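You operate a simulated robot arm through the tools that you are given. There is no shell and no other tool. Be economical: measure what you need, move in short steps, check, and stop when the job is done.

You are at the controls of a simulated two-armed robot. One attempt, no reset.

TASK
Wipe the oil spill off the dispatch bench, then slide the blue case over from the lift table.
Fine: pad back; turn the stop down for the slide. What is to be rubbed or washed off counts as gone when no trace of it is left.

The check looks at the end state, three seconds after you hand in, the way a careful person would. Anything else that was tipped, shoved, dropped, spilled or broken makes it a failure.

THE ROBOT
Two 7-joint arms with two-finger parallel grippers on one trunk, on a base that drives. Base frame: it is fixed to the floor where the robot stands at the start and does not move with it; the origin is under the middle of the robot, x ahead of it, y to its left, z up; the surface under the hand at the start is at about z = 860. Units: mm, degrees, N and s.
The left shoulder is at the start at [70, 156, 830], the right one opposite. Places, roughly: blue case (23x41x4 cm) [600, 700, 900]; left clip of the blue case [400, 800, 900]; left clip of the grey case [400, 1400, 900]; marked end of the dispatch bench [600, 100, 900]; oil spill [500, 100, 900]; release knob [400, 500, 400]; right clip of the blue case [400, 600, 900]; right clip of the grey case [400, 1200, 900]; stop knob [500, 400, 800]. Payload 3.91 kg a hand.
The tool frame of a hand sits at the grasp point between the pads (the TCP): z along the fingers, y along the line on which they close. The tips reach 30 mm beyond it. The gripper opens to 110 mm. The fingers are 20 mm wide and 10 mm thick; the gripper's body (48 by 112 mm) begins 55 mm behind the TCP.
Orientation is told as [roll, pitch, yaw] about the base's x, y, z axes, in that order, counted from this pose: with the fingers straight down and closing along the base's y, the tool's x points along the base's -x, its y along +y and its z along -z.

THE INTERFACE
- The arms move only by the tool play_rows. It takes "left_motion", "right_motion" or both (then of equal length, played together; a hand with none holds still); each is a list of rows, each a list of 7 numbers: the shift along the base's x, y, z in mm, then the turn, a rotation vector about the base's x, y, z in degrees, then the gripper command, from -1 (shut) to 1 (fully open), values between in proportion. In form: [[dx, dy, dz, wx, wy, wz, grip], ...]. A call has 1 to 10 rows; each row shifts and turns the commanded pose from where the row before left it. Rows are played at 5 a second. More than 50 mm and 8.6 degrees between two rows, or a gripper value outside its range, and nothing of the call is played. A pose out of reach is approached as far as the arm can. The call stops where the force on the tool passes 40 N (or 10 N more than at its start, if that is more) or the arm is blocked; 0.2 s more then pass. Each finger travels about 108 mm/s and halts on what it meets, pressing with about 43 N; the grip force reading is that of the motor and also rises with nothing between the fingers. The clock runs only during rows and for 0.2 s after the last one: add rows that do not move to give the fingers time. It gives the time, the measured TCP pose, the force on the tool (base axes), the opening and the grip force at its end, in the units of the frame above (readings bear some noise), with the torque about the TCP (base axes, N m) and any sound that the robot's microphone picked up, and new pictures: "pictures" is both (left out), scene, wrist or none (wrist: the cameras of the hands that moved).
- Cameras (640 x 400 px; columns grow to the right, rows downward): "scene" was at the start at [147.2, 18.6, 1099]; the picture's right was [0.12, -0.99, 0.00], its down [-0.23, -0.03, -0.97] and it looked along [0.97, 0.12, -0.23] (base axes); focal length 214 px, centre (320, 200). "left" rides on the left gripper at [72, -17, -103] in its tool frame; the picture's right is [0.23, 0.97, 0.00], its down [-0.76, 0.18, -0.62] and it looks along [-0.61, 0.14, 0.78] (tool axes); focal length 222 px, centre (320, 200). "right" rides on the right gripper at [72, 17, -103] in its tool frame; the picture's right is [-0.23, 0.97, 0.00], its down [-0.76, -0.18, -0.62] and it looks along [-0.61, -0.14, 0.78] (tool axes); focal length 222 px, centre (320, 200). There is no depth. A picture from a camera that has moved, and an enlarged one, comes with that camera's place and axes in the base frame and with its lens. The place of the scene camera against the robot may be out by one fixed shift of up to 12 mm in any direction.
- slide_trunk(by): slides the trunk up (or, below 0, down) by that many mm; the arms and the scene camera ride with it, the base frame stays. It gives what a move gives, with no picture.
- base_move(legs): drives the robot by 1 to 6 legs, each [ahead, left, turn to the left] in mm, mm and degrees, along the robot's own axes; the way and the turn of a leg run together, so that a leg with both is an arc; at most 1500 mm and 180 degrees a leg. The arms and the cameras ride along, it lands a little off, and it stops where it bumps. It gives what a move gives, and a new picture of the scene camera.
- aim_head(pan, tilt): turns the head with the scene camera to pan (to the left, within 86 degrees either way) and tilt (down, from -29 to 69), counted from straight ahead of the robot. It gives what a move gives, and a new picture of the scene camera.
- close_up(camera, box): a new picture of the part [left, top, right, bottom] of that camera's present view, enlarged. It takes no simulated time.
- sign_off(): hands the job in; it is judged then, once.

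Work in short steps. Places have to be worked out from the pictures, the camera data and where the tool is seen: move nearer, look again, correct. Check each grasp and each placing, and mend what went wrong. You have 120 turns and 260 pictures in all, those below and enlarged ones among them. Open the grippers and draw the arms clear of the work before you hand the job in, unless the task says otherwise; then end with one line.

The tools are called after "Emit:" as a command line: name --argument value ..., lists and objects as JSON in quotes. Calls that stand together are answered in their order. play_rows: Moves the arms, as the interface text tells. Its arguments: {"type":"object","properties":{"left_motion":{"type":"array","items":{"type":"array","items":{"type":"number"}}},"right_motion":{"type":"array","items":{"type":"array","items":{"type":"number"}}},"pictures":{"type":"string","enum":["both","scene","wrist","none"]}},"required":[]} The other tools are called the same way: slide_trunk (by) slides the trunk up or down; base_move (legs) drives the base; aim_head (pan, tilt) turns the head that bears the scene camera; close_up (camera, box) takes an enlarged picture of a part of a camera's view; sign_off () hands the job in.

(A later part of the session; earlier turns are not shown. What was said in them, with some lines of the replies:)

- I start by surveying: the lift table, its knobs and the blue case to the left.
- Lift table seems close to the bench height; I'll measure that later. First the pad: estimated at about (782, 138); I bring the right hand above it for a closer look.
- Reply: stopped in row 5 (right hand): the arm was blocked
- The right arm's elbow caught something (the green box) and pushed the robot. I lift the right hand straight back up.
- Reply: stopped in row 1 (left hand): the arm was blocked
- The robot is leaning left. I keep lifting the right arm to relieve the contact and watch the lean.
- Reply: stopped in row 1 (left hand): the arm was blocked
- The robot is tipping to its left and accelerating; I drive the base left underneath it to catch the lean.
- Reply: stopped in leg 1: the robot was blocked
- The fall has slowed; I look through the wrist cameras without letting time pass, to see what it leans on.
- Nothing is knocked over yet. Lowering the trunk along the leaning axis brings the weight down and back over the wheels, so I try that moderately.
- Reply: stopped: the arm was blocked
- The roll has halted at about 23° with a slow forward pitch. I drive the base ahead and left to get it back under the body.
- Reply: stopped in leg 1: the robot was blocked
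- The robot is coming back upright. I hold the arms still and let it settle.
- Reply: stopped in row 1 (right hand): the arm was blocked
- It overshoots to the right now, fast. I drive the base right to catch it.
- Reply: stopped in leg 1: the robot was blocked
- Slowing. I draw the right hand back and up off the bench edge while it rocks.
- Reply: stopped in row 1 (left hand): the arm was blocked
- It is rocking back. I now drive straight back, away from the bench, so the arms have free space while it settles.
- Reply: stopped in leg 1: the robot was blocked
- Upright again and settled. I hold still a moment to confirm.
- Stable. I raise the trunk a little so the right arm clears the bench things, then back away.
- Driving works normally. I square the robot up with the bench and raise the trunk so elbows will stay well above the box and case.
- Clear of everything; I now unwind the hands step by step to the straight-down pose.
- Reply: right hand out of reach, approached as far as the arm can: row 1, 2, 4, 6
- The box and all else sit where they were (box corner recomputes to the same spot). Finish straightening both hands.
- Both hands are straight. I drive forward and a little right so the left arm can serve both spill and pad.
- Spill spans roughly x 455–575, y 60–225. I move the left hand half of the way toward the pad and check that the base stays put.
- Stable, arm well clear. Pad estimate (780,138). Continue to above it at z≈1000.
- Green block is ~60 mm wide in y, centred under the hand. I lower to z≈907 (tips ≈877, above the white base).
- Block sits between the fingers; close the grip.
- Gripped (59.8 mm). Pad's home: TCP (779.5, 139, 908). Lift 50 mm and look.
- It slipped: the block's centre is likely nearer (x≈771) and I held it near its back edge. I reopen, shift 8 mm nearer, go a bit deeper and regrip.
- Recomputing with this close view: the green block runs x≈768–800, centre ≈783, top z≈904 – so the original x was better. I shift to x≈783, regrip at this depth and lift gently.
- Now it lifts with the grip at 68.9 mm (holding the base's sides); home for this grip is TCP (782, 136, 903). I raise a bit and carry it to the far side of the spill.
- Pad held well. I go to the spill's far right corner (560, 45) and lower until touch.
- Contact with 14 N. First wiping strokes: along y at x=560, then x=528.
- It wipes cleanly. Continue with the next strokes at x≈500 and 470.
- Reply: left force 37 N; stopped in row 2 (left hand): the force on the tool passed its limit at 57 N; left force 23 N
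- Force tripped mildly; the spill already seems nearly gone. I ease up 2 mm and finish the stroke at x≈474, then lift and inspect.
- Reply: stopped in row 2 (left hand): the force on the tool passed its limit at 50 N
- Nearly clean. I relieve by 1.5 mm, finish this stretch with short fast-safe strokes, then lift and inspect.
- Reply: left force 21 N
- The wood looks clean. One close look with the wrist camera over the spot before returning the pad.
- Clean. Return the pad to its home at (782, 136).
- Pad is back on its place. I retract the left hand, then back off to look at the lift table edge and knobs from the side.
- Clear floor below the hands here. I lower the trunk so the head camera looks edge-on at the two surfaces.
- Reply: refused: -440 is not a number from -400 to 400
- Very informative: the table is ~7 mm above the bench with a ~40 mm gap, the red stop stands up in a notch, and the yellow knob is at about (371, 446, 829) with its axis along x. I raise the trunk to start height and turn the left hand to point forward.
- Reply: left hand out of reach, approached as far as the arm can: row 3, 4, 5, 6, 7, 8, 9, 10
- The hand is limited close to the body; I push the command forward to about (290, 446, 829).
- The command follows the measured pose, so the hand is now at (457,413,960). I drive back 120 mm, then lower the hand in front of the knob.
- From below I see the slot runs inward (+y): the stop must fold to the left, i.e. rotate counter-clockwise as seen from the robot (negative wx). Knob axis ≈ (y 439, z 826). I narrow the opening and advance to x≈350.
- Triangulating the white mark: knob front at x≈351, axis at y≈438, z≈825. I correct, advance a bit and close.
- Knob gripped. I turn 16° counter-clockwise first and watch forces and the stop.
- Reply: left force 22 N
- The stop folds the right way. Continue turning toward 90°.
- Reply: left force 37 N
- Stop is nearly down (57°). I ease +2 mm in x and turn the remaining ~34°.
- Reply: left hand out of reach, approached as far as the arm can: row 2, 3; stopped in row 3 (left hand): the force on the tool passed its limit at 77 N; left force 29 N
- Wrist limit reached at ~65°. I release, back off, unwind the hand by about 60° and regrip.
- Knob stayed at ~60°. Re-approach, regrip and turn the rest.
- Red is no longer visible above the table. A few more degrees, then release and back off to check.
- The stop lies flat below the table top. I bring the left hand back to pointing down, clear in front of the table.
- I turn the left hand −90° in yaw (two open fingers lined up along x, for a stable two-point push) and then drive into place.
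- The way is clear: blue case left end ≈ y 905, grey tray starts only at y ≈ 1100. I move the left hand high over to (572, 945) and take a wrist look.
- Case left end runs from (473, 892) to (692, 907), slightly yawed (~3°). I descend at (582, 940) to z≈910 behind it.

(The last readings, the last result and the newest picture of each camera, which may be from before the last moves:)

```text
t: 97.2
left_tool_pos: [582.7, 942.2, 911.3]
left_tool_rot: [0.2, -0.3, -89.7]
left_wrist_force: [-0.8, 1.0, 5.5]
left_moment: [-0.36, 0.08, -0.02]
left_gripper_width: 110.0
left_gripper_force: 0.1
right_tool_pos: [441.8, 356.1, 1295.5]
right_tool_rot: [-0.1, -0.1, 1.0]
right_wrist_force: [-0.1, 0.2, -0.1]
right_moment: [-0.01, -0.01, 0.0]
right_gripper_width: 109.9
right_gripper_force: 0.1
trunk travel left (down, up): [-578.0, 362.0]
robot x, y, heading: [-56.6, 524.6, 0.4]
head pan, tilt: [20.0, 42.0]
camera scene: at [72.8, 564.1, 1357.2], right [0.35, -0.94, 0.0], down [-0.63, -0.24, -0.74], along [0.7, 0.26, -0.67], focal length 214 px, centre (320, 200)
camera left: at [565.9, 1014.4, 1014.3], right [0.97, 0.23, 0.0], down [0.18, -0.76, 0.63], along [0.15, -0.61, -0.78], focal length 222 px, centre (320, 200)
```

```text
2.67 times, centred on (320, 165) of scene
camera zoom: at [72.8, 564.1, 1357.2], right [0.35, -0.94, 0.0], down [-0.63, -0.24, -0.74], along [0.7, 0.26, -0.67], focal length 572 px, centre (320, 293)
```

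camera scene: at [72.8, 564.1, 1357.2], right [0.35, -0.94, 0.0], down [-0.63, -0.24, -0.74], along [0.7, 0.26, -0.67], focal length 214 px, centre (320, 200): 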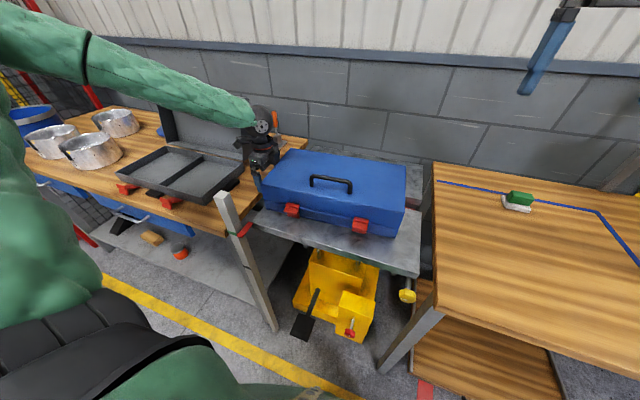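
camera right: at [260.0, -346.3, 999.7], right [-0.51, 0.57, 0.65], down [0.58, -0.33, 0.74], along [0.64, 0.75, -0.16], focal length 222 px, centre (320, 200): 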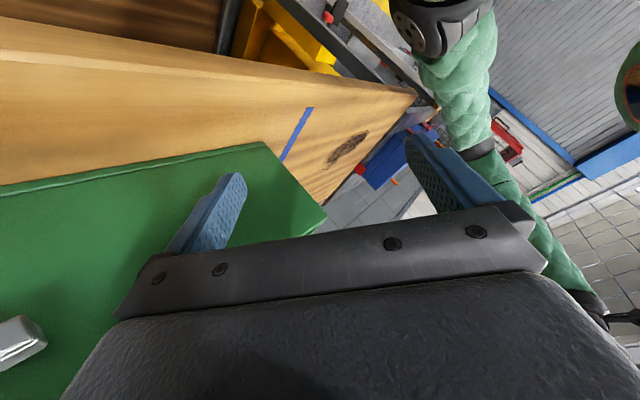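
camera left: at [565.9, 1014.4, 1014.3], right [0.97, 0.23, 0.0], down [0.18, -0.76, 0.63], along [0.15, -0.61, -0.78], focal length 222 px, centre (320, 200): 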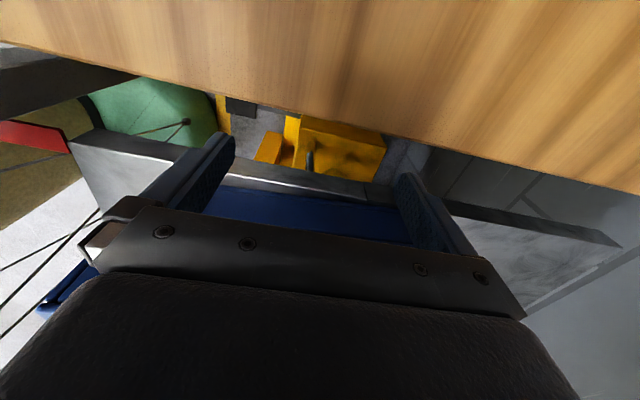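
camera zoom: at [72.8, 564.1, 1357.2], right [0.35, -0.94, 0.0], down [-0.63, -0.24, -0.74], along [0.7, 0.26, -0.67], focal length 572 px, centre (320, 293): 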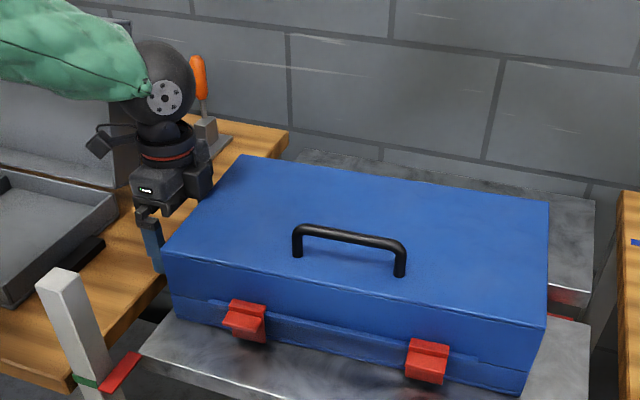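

Fingers hang in the 40 mm gap between the wood bench (y≈966) and the table edge (y≈923). I move toward the case gently and watch the force.

Emit:
play_rows --left_motion '[[0, -6, 2, 0, 0, 0, 1], [0, -6, 0, 0, 0, 0, 1], [0, -6, 0, 0, 0, 0, 1], [0, 0, 0, 0, 0, 0, 1]]' --pictures "wrist"

Emit:
close_up --camera "scene" --box '[200, 90, 440, 240]'

```text
t: 98.2
left_tool_pos: [582.8, 925.1, 913.7]
left_tool_rot: [0.2, -0.3, -89.7]
left_wrist_force: [-0.1, 3.7, -0.2]
left_moment: [-0.18, 0.02, 0.24]
left_gripper_width: 109.9
left_gripper_force: 0.0
right_tool_pos: [441.3, 355.4, 1294.6]
right_tool_rot: [-0.1, -0.3, 1.2]
right_wrist_force: [-0.4, 0.1, 1.1]
right_moment: [0.03, -0.01, -0.04]
right_gripper_width: 110.1
right_gripper_force: 0.0
trunk travel left (down, up): [-578.0, 362.0]
robot x, y, heading: [-60.9, 527.2, 0.5]
head pan, tilt: [20.0, 42.0]
camera left: at [565.0, 996.1, 1017.2], right [0.97, 0.23, 0.0], down [0.18, -0.76, 0.63], along [0.15, -0.61, -0.78], focal length 222 px, centre (320, 200)
```

left: 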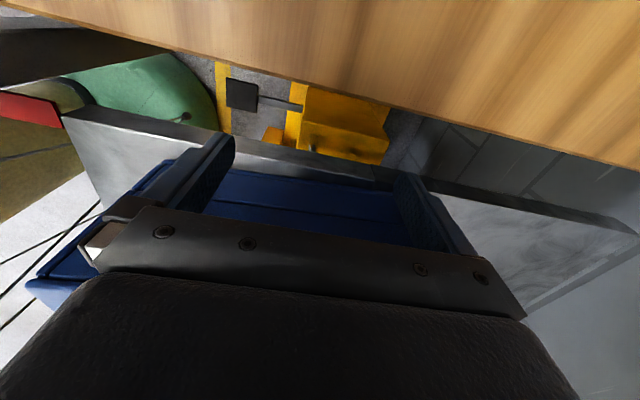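

```text
2.67 times, centred on (320, 165) of scene
camera zoom: at [73.1, 564.6, 1357.0], right [0.35, -0.94, 0.0], down [-0.63, -0.24, -0.74], along [0.7, 0.26, -0.67], focal length 572 px, centre (320, 293)
```

zoom: 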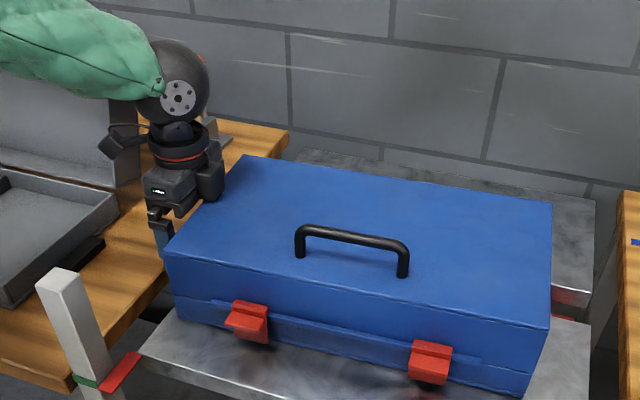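

Contact made, force small. Push on in 20 mm rows.

Emit:
play_rows --left_motion '[[0, -15, 0, 0, 0, 0, 1], [0, -20, 0, 0, 0, 0, 1], [0, -20, 0, 0, 0, 0, 1], [0, -20, 0, 0, 0, 0, 1]]' --pictures "both"

```text
t: 99.2
left_tool_pos: [583.1, 847.3, 914.0]
left_tool_rot: [0.2, -0.3, -89.6]
left_wrist_force: [-0.1, 0.0, 0.7]
left_moment: [-0.08, 0.07, -0.01]
left_gripper_width: 110.0
left_gripper_force: 0.2
right_tool_pos: [442.0, 354.4, 1294.3]
right_tool_rot: [0.0, -0.1, 1.2]
right_wrist_force: [0.0, -1.2, 0.5]
right_moment: [0.02, 0.01, -0.02]
right_gripper_width: 109.9
right_gripper_force: 0.0
trunk travel left (down, up): [-578.0, 362.0]
robot x, y, heading: [-59.7, 527.3, 0.5]
head pan, tilt: [20.0, 42.0]
camera scene: at [73.3, 563.6, 1357.0], right [0.35, -0.94, 0.0], down [-0.63, -0.24, -0.74], along [0.69, 0.26, -0.67], focal length 214 px, centre (320, 200)
camera left: at [565.0, 918.6, 1017.4], right [0.97, 0.23, 0.0], down [0.18, -0.76, 0.63], along [0.15, -0.61, -0.78], focal length 222 px, centre (320, 200)
```

scene: 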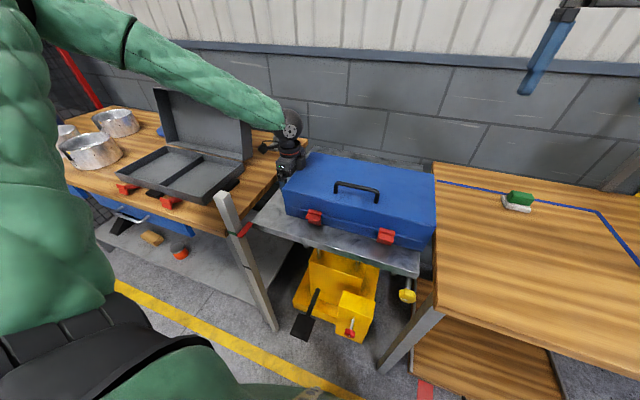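
left: 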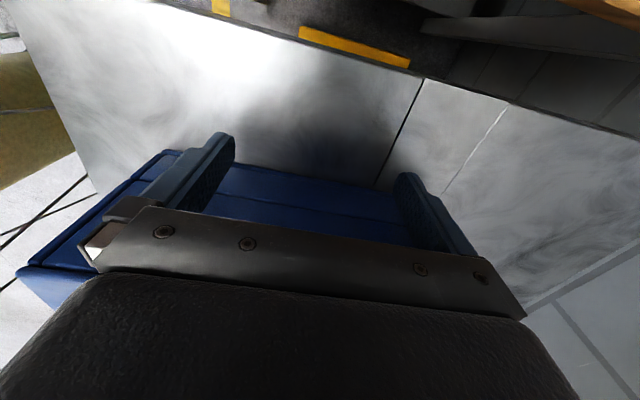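

Sliding well. Push 60 mm more and look at the leading edge over the gap.

Emit:
play_rows --left_motion '[[0, -20, 0, 0, 0, 0, 1], [0, -20, 0, 0, 0, 0, 1], [0, -15, 0, 0, 0, 0, 1]]' --pictures "none"

Emit:
close_up --camera "scene" --box '[270, 120, 510, 300]'

```text
t: 100.0
left_tool_pos: [584.3, 793.7, 913.6]
left_tool_rot: [0.3, -0.2, -89.6]
left_wrist_force: [-2.0, 5.0, 1.2]
left_moment: [-0.34, 0.01, -0.37]
left_gripper_width: 110.1
left_gripper_force: 0.1
right_tool_pos: [441.8, 356.2, 1295.3]
right_tool_rot: [-0.1, 0.0, 1.2]
right_wrist_force: [-0.1, -0.2, 0.2]
right_moment: [0.05, -0.04, -0.03]
right_gripper_width: 110.2
right_gripper_force: 0.0
trunk travel left (down, up): [-578.0, 362.0]
robot x, y, heading: [-61.2, 528.1, 0.8]
head pan, tilt: [20.0, 42.0]
```

```text
2.22 times, centred on (390, 210) of scene
camera zoom: at [73.3, 564.0, 1357.0], right [0.35, -0.94, 0.0], down [-0.63, -0.24, -0.74], along [0.69, 0.26, -0.67], focal length 477 px, centre (164, 178)
```

zoom: 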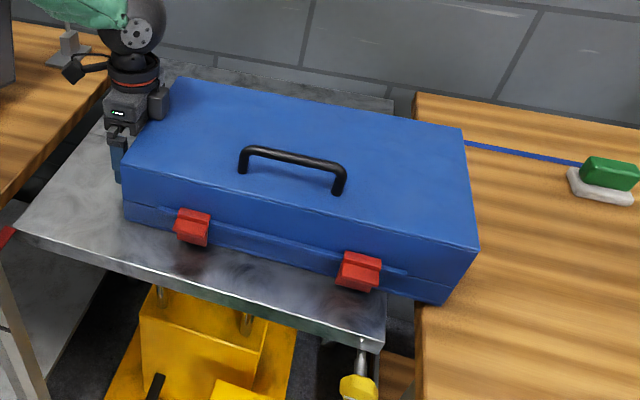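

The leading end is already over the bench without catching. Continue pushing.

Emit:
play_rows --left_motion '[[0, -20, 0, 0, 0, 0, 1], [0, -22, 0, 0, 0, 0, 1], [0, -22, 0, 0, 0, 0, 1], [0, -22, 0, 0, 0, 0, 1], [0, -22, 0, 0, 0, 0, 1], [0, -22, 0, 0, 0, 0, 1]]' --pictures "both"

```text
t: 101.4
left_tool_pos: [584.4, 663.5, 914.1]
left_tool_rot: [0.1, -0.2, -89.6]
left_wrist_force: [0.6, 3.5, 0.7]
left_moment: [-0.22, 0.07, -0.18]
left_gripper_width: 110.0
left_gripper_force: 0.0
right_tool_pos: [442.2, 356.3, 1293.6]
right_tool_rot: [-0.1, -0.1, 1.2]
right_wrist_force: [0.4, 0.9, 0.7]
right_moment: [-0.01, 0.0, 0.0]
right_gripper_width: 110.0
right_gripper_force: 0.0
trunk travel left (down, up): [-578.0, 362.0]
robot x, y, heading: [-58.0, 525.8, 0.7]
head pan, tilt: [20.0, 42.0]
camera scene: at [73.7, 564.1, 1357.0], right [0.35, -0.94, 0.0], down [-0.63, -0.24, -0.74], along [0.69, 0.26, -0.67], focal length 214 px, centre (320, 200)
camera left: at [566.1, 735.7, 1016.7], right [0.97, 0.23, 0.0], down [0.18, -0.76, 0.63], along [0.15, -0.61, -0.78], focal length 222 px, centre (320, 200)
```

scene: 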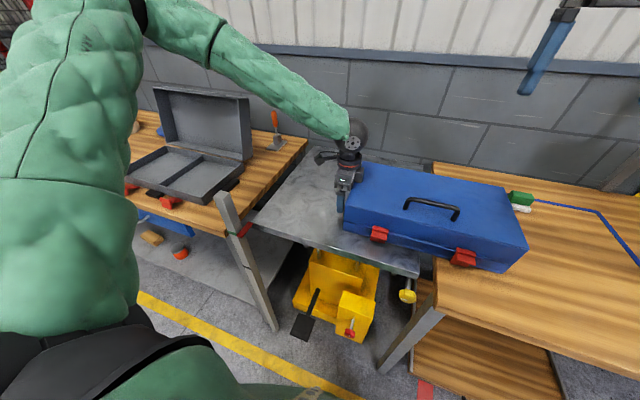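
left: 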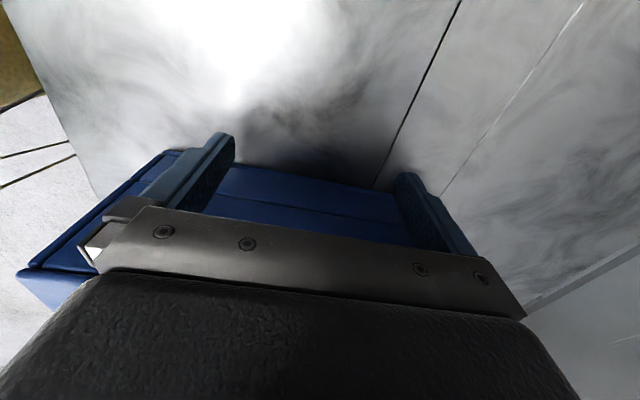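

Emit:
close_up --camera "scene" --box '[320, 140, 560, 290]'

Emit:
close_up --camera "left" --box '[100, 100, 500, 300]'

```text
2.67 times, centred on (440, 215) of scene
camera zoom: at [73.7, 564.1, 1357.0], right [0.35, -0.94, 0.0], down [-0.63, -0.24, -0.74], along [0.69, 0.26, -0.67], focal length 572 px, centre (0, 160)
```

zoom: 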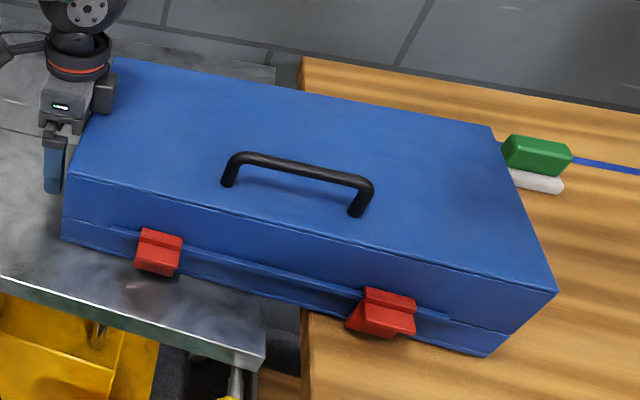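

```text
1.60 times, centred on (300, 200) of left
camera zoom: at [566.1, 735.7, 1016.7], right [0.97, 0.23, 0.0], down [0.18, -0.76, 0.63], along [0.15, -0.61, -0.78], focal length 355 px, centre (352, 200)
```

zoom: 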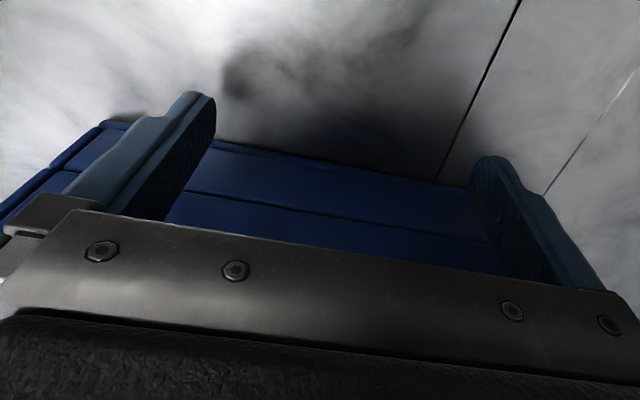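

Near edge runs (478, 643)→(482, 235): well aligned, and 40 mm short of the pad in x. Continue pushing.

Emit:
play_rows --left_motion '[[0, -22, 0, 0, 0, 0, 1], [0, -22, 0, 0, 0, 0, 1], [0, -22, 0, 0, 0, 0, 1], [0, -22, 0, 0, 0, 0, 1], [0, -22, 0, 0, 0, 0, 1], [0, -22, 0, 0, 0, 0, 1], [0, -18, 0, 0, 0, 0, 1]]' --pictures "both"

```text
t: 103.0
left_tool_pos: [564.9, 589.2, 941.5]
left_tool_rot: [0.2, -0.4, -89.5]
left_wrist_force: [0.0, 2.4, -0.3]
left_moment: [-0.02, 0.0, 0.15]
left_gripper_width: 109.7
left_gripper_force: 0.0
left hand out of reach, approached as far as the arm can: row 3, 4, 5, 6, 7
right_tool_pos: [441.9, 356.5, 1294.8]
right_tool_rot: [0.0, 0.0, 1.2]
right_wrist_force: [0.0, -0.8, -0.5]
right_moment: [-0.01, -0.01, 0.01]
right_gripper_width: 110.1
right_gripper_force: 0.1
trunk travel left (down, up): [-578.0, 362.0]
robot x, y, heading: [-59.8, 525.2, 0.4]
head pan, tilt: [20.0, 42.0]
camera scene: at [73.3, 564.3, 1357.0], right [0.35, -0.94, 0.0], down [-0.63, -0.24, -0.74], along [0.69, 0.26, -0.67], focal length 214 px, centre (320, 200)
camera left: at [547.1, 661.5, 1044.5], right [0.97, 0.23, 0.0], down [0.18, -0.76, 0.63], along [0.15, -0.61, -0.78], focal length 222 px, centre (320, 200)
```

scene: 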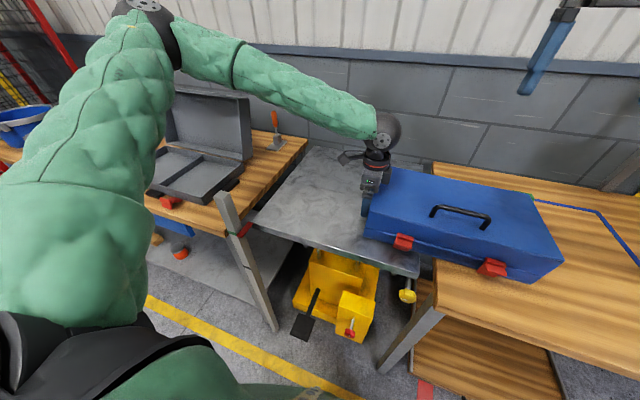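
left: 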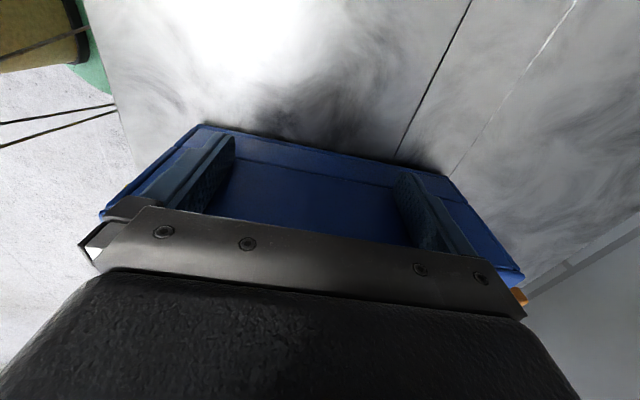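

The arm hit its limit and rose. I back the hand off, restore height, and let the base do the rest of the push by driving right.

Emit:
play_rows --left_motion '[[0, 25, 0, 0, 0, 0, 1], [9, 25, -14, 0, 0, 0, 1], [9, 0, -14, 0, 0, 0, 1], [0, 0, 0, 0, 0, 0, 1]]' --pictures "none"

Emit:
base_move --legs '[[0, -100, 0]]'

```text
t: 104.0
left_tool_pos: [582.4, 638.5, 911.6]
left_tool_rot: [0.2, -0.3, -89.6]
left_wrist_force: [-0.7, 0.0, -0.6]
left_moment: [-0.02, -0.01, -0.01]
left_gripper_width: 110.0
left_gripper_force: 0.0
right_tool_pos: [441.1, 355.4, 1295.9]
right_tool_rot: [-0.1, -0.1, 1.2]
right_wrist_force: [0.2, 0.1, 0.3]
right_moment: [0.02, -0.06, 0.03]
right_gripper_width: 110.3
right_gripper_force: 0.1
trunk travel left (down, up): [-578.0, 362.0]
robot x, y, heading: [-62.6, 525.0, 0.5]
head pan, tilt: [20.0, 42.0]
```

```text
t: 105.1
left_tool_pos: [583.7, 533.4, 910.6]
left_tool_rot: [0.2, -0.3, -89.5]
left_wrist_force: [0.1, -0.7, 0.1]
left_moment: [0.07, 0.01, 0.01]
left_gripper_width: 109.9
left_gripper_force: 0.1
right_tool_pos: [444.7, 252.5, 1294.1]
right_tool_rot: [0.0, 0.0, 1.3]
right_wrist_force: [-1.0, -0.3, 0.5]
right_moment: [0.06, -0.02, 0.01]
right_gripper_width: 109.8
right_gripper_force: 0.0
trunk travel left (down, up): [-578.0, 362.0]
robot x, y, heading: [-58.8, 422.9, 1.1]
head pan, tilt: [20.0, 42.0]
camera scene: at [74.5, 459.4, 1357.1], right [0.35, -0.94, 0.0], down [-0.63, -0.24, -0.74], along [0.69, 0.26, -0.67], focal length 214 px, centre (320, 200)
```

scene: 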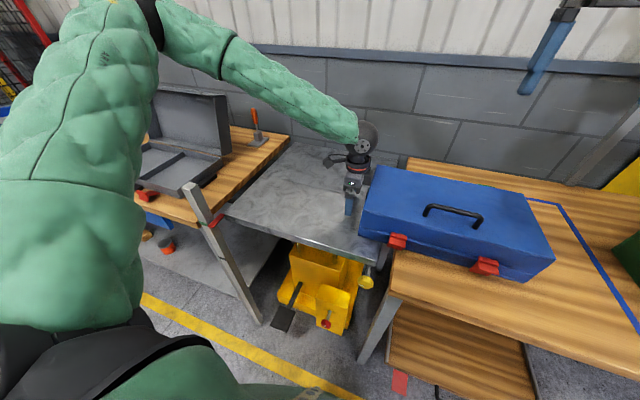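

Works. Next 90 mm by base.

Emit:
base_move --legs '[[0, -90, -1]]'

Emit:
close_up --camera "scene" --box '[320, 140, 600, 315]'

```text
t: 106.2
left_tool_pos: [586.5, 431.4, 910.8]
left_tool_rot: [0.2, -0.2, -90.7]
left_wrist_force: [0.0, 0.3, 1.0]
left_moment: [0.02, -0.01, 0.0]
left_gripper_width: 109.7
left_gripper_force: 0.0
right_tool_pos: [441.5, 151.3, 1293.0]
right_tool_rot: [0.0, -0.1, 0.2]
right_wrist_force: [0.4, 0.1, 0.1]
right_moment: [0.08, 0.01, 0.0]
right_gripper_width: 110.1
right_gripper_force: 0.0
trunk travel left (down, up): [-578.0, 362.0]
robot x, y, heading: [-57.2, 336.1, -0.6]
head pan, tilt: [20.0, 42.0]
camera scene: at [75.4, 366.4, 1357.0], right [0.34, -0.94, 0.0], down [-0.63, -0.22, -0.74], along [0.7, 0.25, -0.67], focal length 214 px, centre (320, 200)
```

scene: 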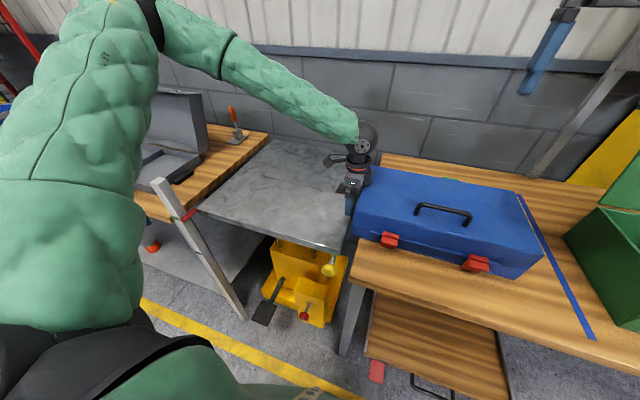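

```text
2.29 times, centred on (460, 228) of scene
camera zoom: at [75.4, 366.4, 1357.0], right [0.34, -0.94, 0.0], down [-0.63, -0.22, -0.74], along [0.7, 0.25, -0.67], focal length 490 px, centre (0, 137)
```

zoom: 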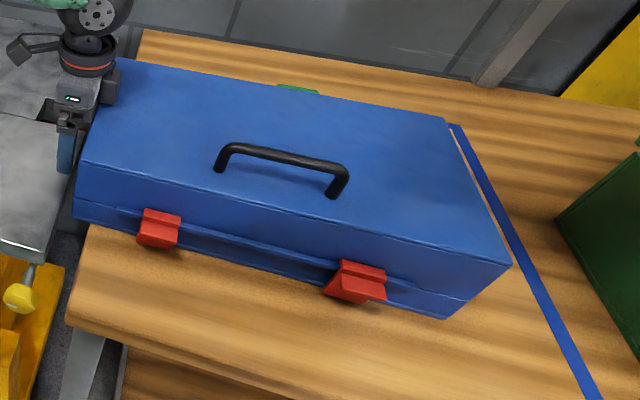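

Case now spans y 6…411; bench edge is at 392. One more 65 mm push brings it fully inside the marked area.

Emit:
base_move --legs '[[0, -62, 0]]'

Emit:
close_up --camera "scene" --box '[320, 140, 600, 315]'

```text
t: 107.2
left_tool_pos: [586.5, 366.2, 910.6]
left_tool_rot: [0.2, -0.3, -90.9]
left_wrist_force: [-0.1, -0.3, 0.4]
left_moment: [0.02, 0.02, -0.04]
left_gripper_width: 110.2
left_gripper_force: 0.1
right_tool_pos: [440.5, 86.7, 1293.6]
right_tool_rot: [0.2, -0.1, -0.1]
right_wrist_force: [0.9, -0.2, -0.4]
right_moment: [0.02, 0.01, 0.0]
right_gripper_width: 110.1
right_gripper_force: 0.0
trunk travel left (down, up): [-578.0, 362.0]
robot x, y, heading: [-59.0, 269.1, -0.4]
head pan, tilt: [20.0, 42.0]
camera scene: at [76.0, 303.4, 1357.1], right [0.33, -0.94, 0.0], down [-0.63, -0.22, -0.74], along [0.7, 0.25, -0.67], focal length 214 px, centre (320, 200)
```

scene: 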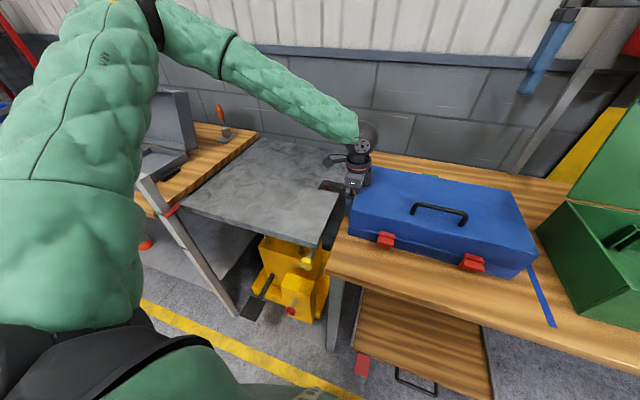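

```text
2.29 times, centred on (460, 228) of scene
camera zoom: at [76.0, 303.4, 1357.1], right [0.33, -0.94, 0.0], down [-0.63, -0.22, -0.74], along [0.7, 0.25, -0.67], focal length 490 px, centre (0, 137)
```

zoom: 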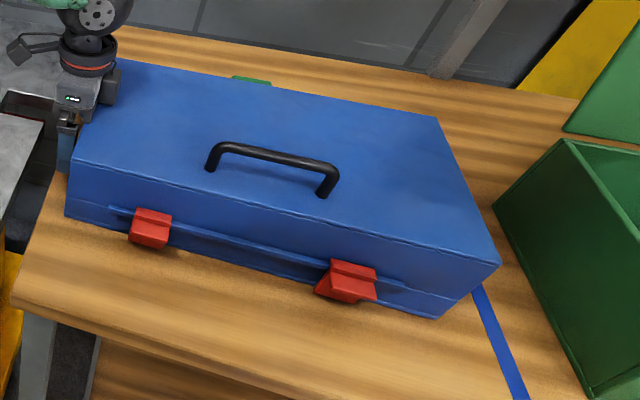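

Case sits at y ≈ −48…356, inside tape and bench edge. I withdraw the left hand to the left and up.

Emit:
play_rows --left_motion '[[0, 25, 0, 0, 0, 0, 1], [0, 30, 10, 0, 0, 0, 1], [0, 10, 45, 0, 0, 0, 1], [0, 0, 50, 0, 0, 0, 1], [0, 0, 50, 0, 0, 0, 1], [0, 0, 50, 0, 0, 0, 1], [-20, 0, 45, 0, 0, 0, 1], [-40, 0, 25, 0, 0, 0, 1]]' --pictures "none"

Emit:
base_move --legs '[[-350, 0, 0]]'

Emit:
slide_trunk --by 250

Emit:
aim_head --pan 0 --tilt 40

```text
t: 109.0
left_tool_pos: [521.8, 433.5, 1188.6]
left_tool_rot: [0.3, -0.2, -90.8]
left_wrist_force: [-0.2, 0.3, 0.2]
left_moment: [0.04, -0.02, -0.02]
left_gripper_width: 109.9
left_gripper_force: 0.0
right_tool_pos: [437.6, 88.7, 1294.9]
right_tool_rot: [-0.1, -0.2, -0.1]
right_wrist_force: [-0.3, 0.6, 0.2]
right_moment: [-0.01, -0.04, 0.0]
right_gripper_width: 110.0
right_gripper_force: 0.2
trunk travel left (down, up): [-578.0, 362.0]
robot x, y, heading: [-56.8, 269.0, -0.6]
head pan, tilt: [20.0, 42.0]
```

```text
t: 111.3
left_tool_pos: [166.5, 439.7, 1188.0]
left_tool_rot: [0.2, -0.3, -90.5]
left_wrist_force: [0.4, 0.0, 0.4]
left_moment: [-0.04, -0.03, -0.03]
left_gripper_width: 109.7
left_gripper_force: 0.0
right_tool_pos: [84.7, 93.1, 1294.6]
right_tool_rot: [-0.2, -0.1, 0.4]
right_wrist_force: [0.1, 0.1, -0.1]
right_moment: [-0.02, -0.05, 0.0]
right_gripper_width: 109.7
right_gripper_force: 0.1
trunk travel left (down, up): [-578.0, 362.0]
robot x, y, heading: [-416.4, 275.1, 0.1]
head pan, tilt: [20.0, 42.0]
camera scene: at [-281.2, 308.8, 1357.1], right [0.34, -0.94, 0.0], down [-0.63, -0.23, -0.74], along [0.7, 0.25, -0.67], focal length 214 px, centre (320, 200)
```

scene: 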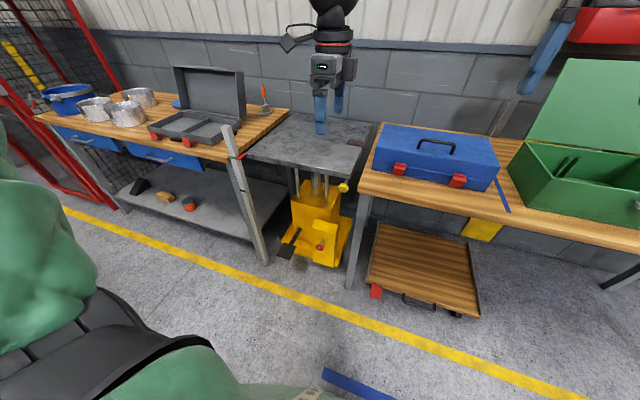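

```text
t: 113.9
left_tool_pos: [167.5, 439.6, 1437.5]
left_tool_rot: [0.2, -0.3, -90.5]
left_wrist_force: [0.8, -0.1, -0.5]
left_moment: [-0.01, -0.02, 0.01]
left_gripper_width: 110.1
left_gripper_force: 0.0
right_tool_pos: [86.5, 93.8, 1545.0]
right_tool_rot: [0.0, 0.0, 0.4]
right_wrist_force: [-0.5, 0.0, 0.7]
right_moment: [0.03, 0.01, -0.05]
right_gripper_width: 110.0
right_gripper_force: 0.1
trunk travel left (down, up): [-828.0, 112.0]
robot x, y, heading: [-418.1, 271.1, -0.1]
head pan, tilt: [20.0, 42.0]
```

```text
t: 114.7
left_tool_pos: [166.7, 439.6, 1436.8]
left_tool_rot: [0.2, -0.4, -90.5]
left_wrist_force: [0.1, -0.2, 0.1]
left_moment: [0.0, -0.02, 0.01]
left_gripper_width: 110.2
left_gripper_force: 0.1
right_tool_pos: [86.1, 94.6, 1544.8]
right_tool_rot: [-0.1, -0.1, 0.4]
right_wrist_force: [-0.1, 0.3, 0.3]
right_moment: [0.0, -0.01, -0.01]
right_gripper_width: 109.8
right_gripper_force: 0.2
trunk travel left (down, up): [-828.0, 112.0]
robot x, y, heading: [-415.6, 275.4, 0.1]
head pan, tilt: [0.0, 40.0]
camera scene: at [-274.0, 280.2, 1610.0], right [0.0, -1.0, 0.0], down [-0.64, 0.0, -0.77], along [0.77, 0.0, -0.64], focal length 214 px, centre (320, 200)
```

scene: 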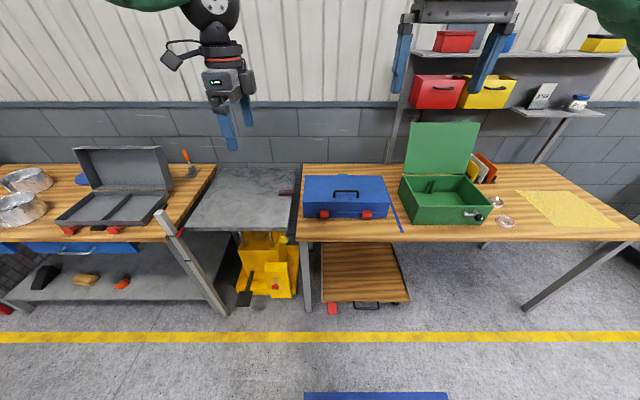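

Everything is upright. I zoom in to check the case, pad and stop.

Emit:
close_up --camera "scene" --box '[190, 140, 430, 260]'

Emit:
close_up --camera "right" --box '[0, 0, 640, 400]'

```text
2.67 times, centred on (310, 200) of scene
camera zoom: at [-274.0, 280.2, 1610.0], right [0.0, -1.0, 0.0], down [-0.64, 0.0, -0.77], along [0.77, 0.0, -0.64], focal length 572 px, centre (347, 200)
```

zoom: 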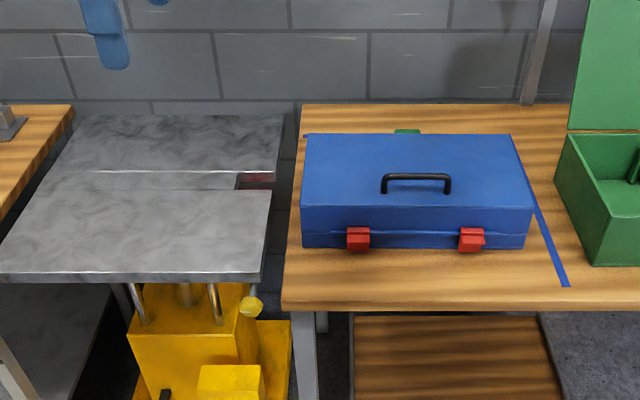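

```text
1.00 times, centred on (320, 200) of right (not enlarged: the box is as wide or as high as the picture)
camera zoom: at [14.3, 111.0, 1647.4], right [0.22, 0.98, 0.0], down [0.76, -0.17, 0.62], along [0.61, -0.14, -0.78], focal length 222 px, centre (320, 200)
```

zoom: 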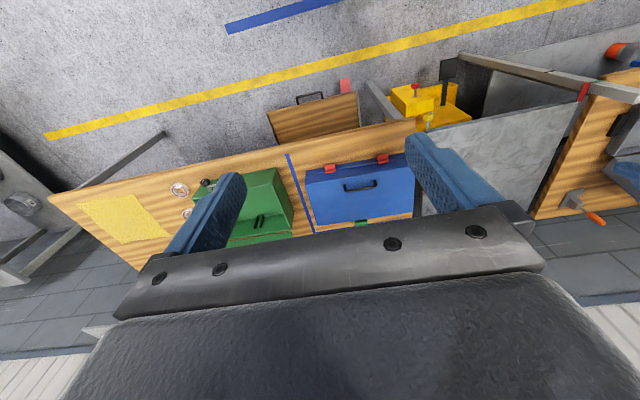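

Case sits square inside the marked area, the pad is at its place behind it, the stop is folded down, and the arms are clear and open. Handing in.

Emit:
sign_off

```text
The job is handed in.
```

The job is handed in: the oil spill is wiped off with no visible trace, the pad is back in its place, the stop is turned down, and the blue case is slid over inside the marked end of the dispatch bench. Early on my right arm caught on something, probably the green box, and the robot nearly tipped over, but it came upright again and I saw nothing knocked over or moved.
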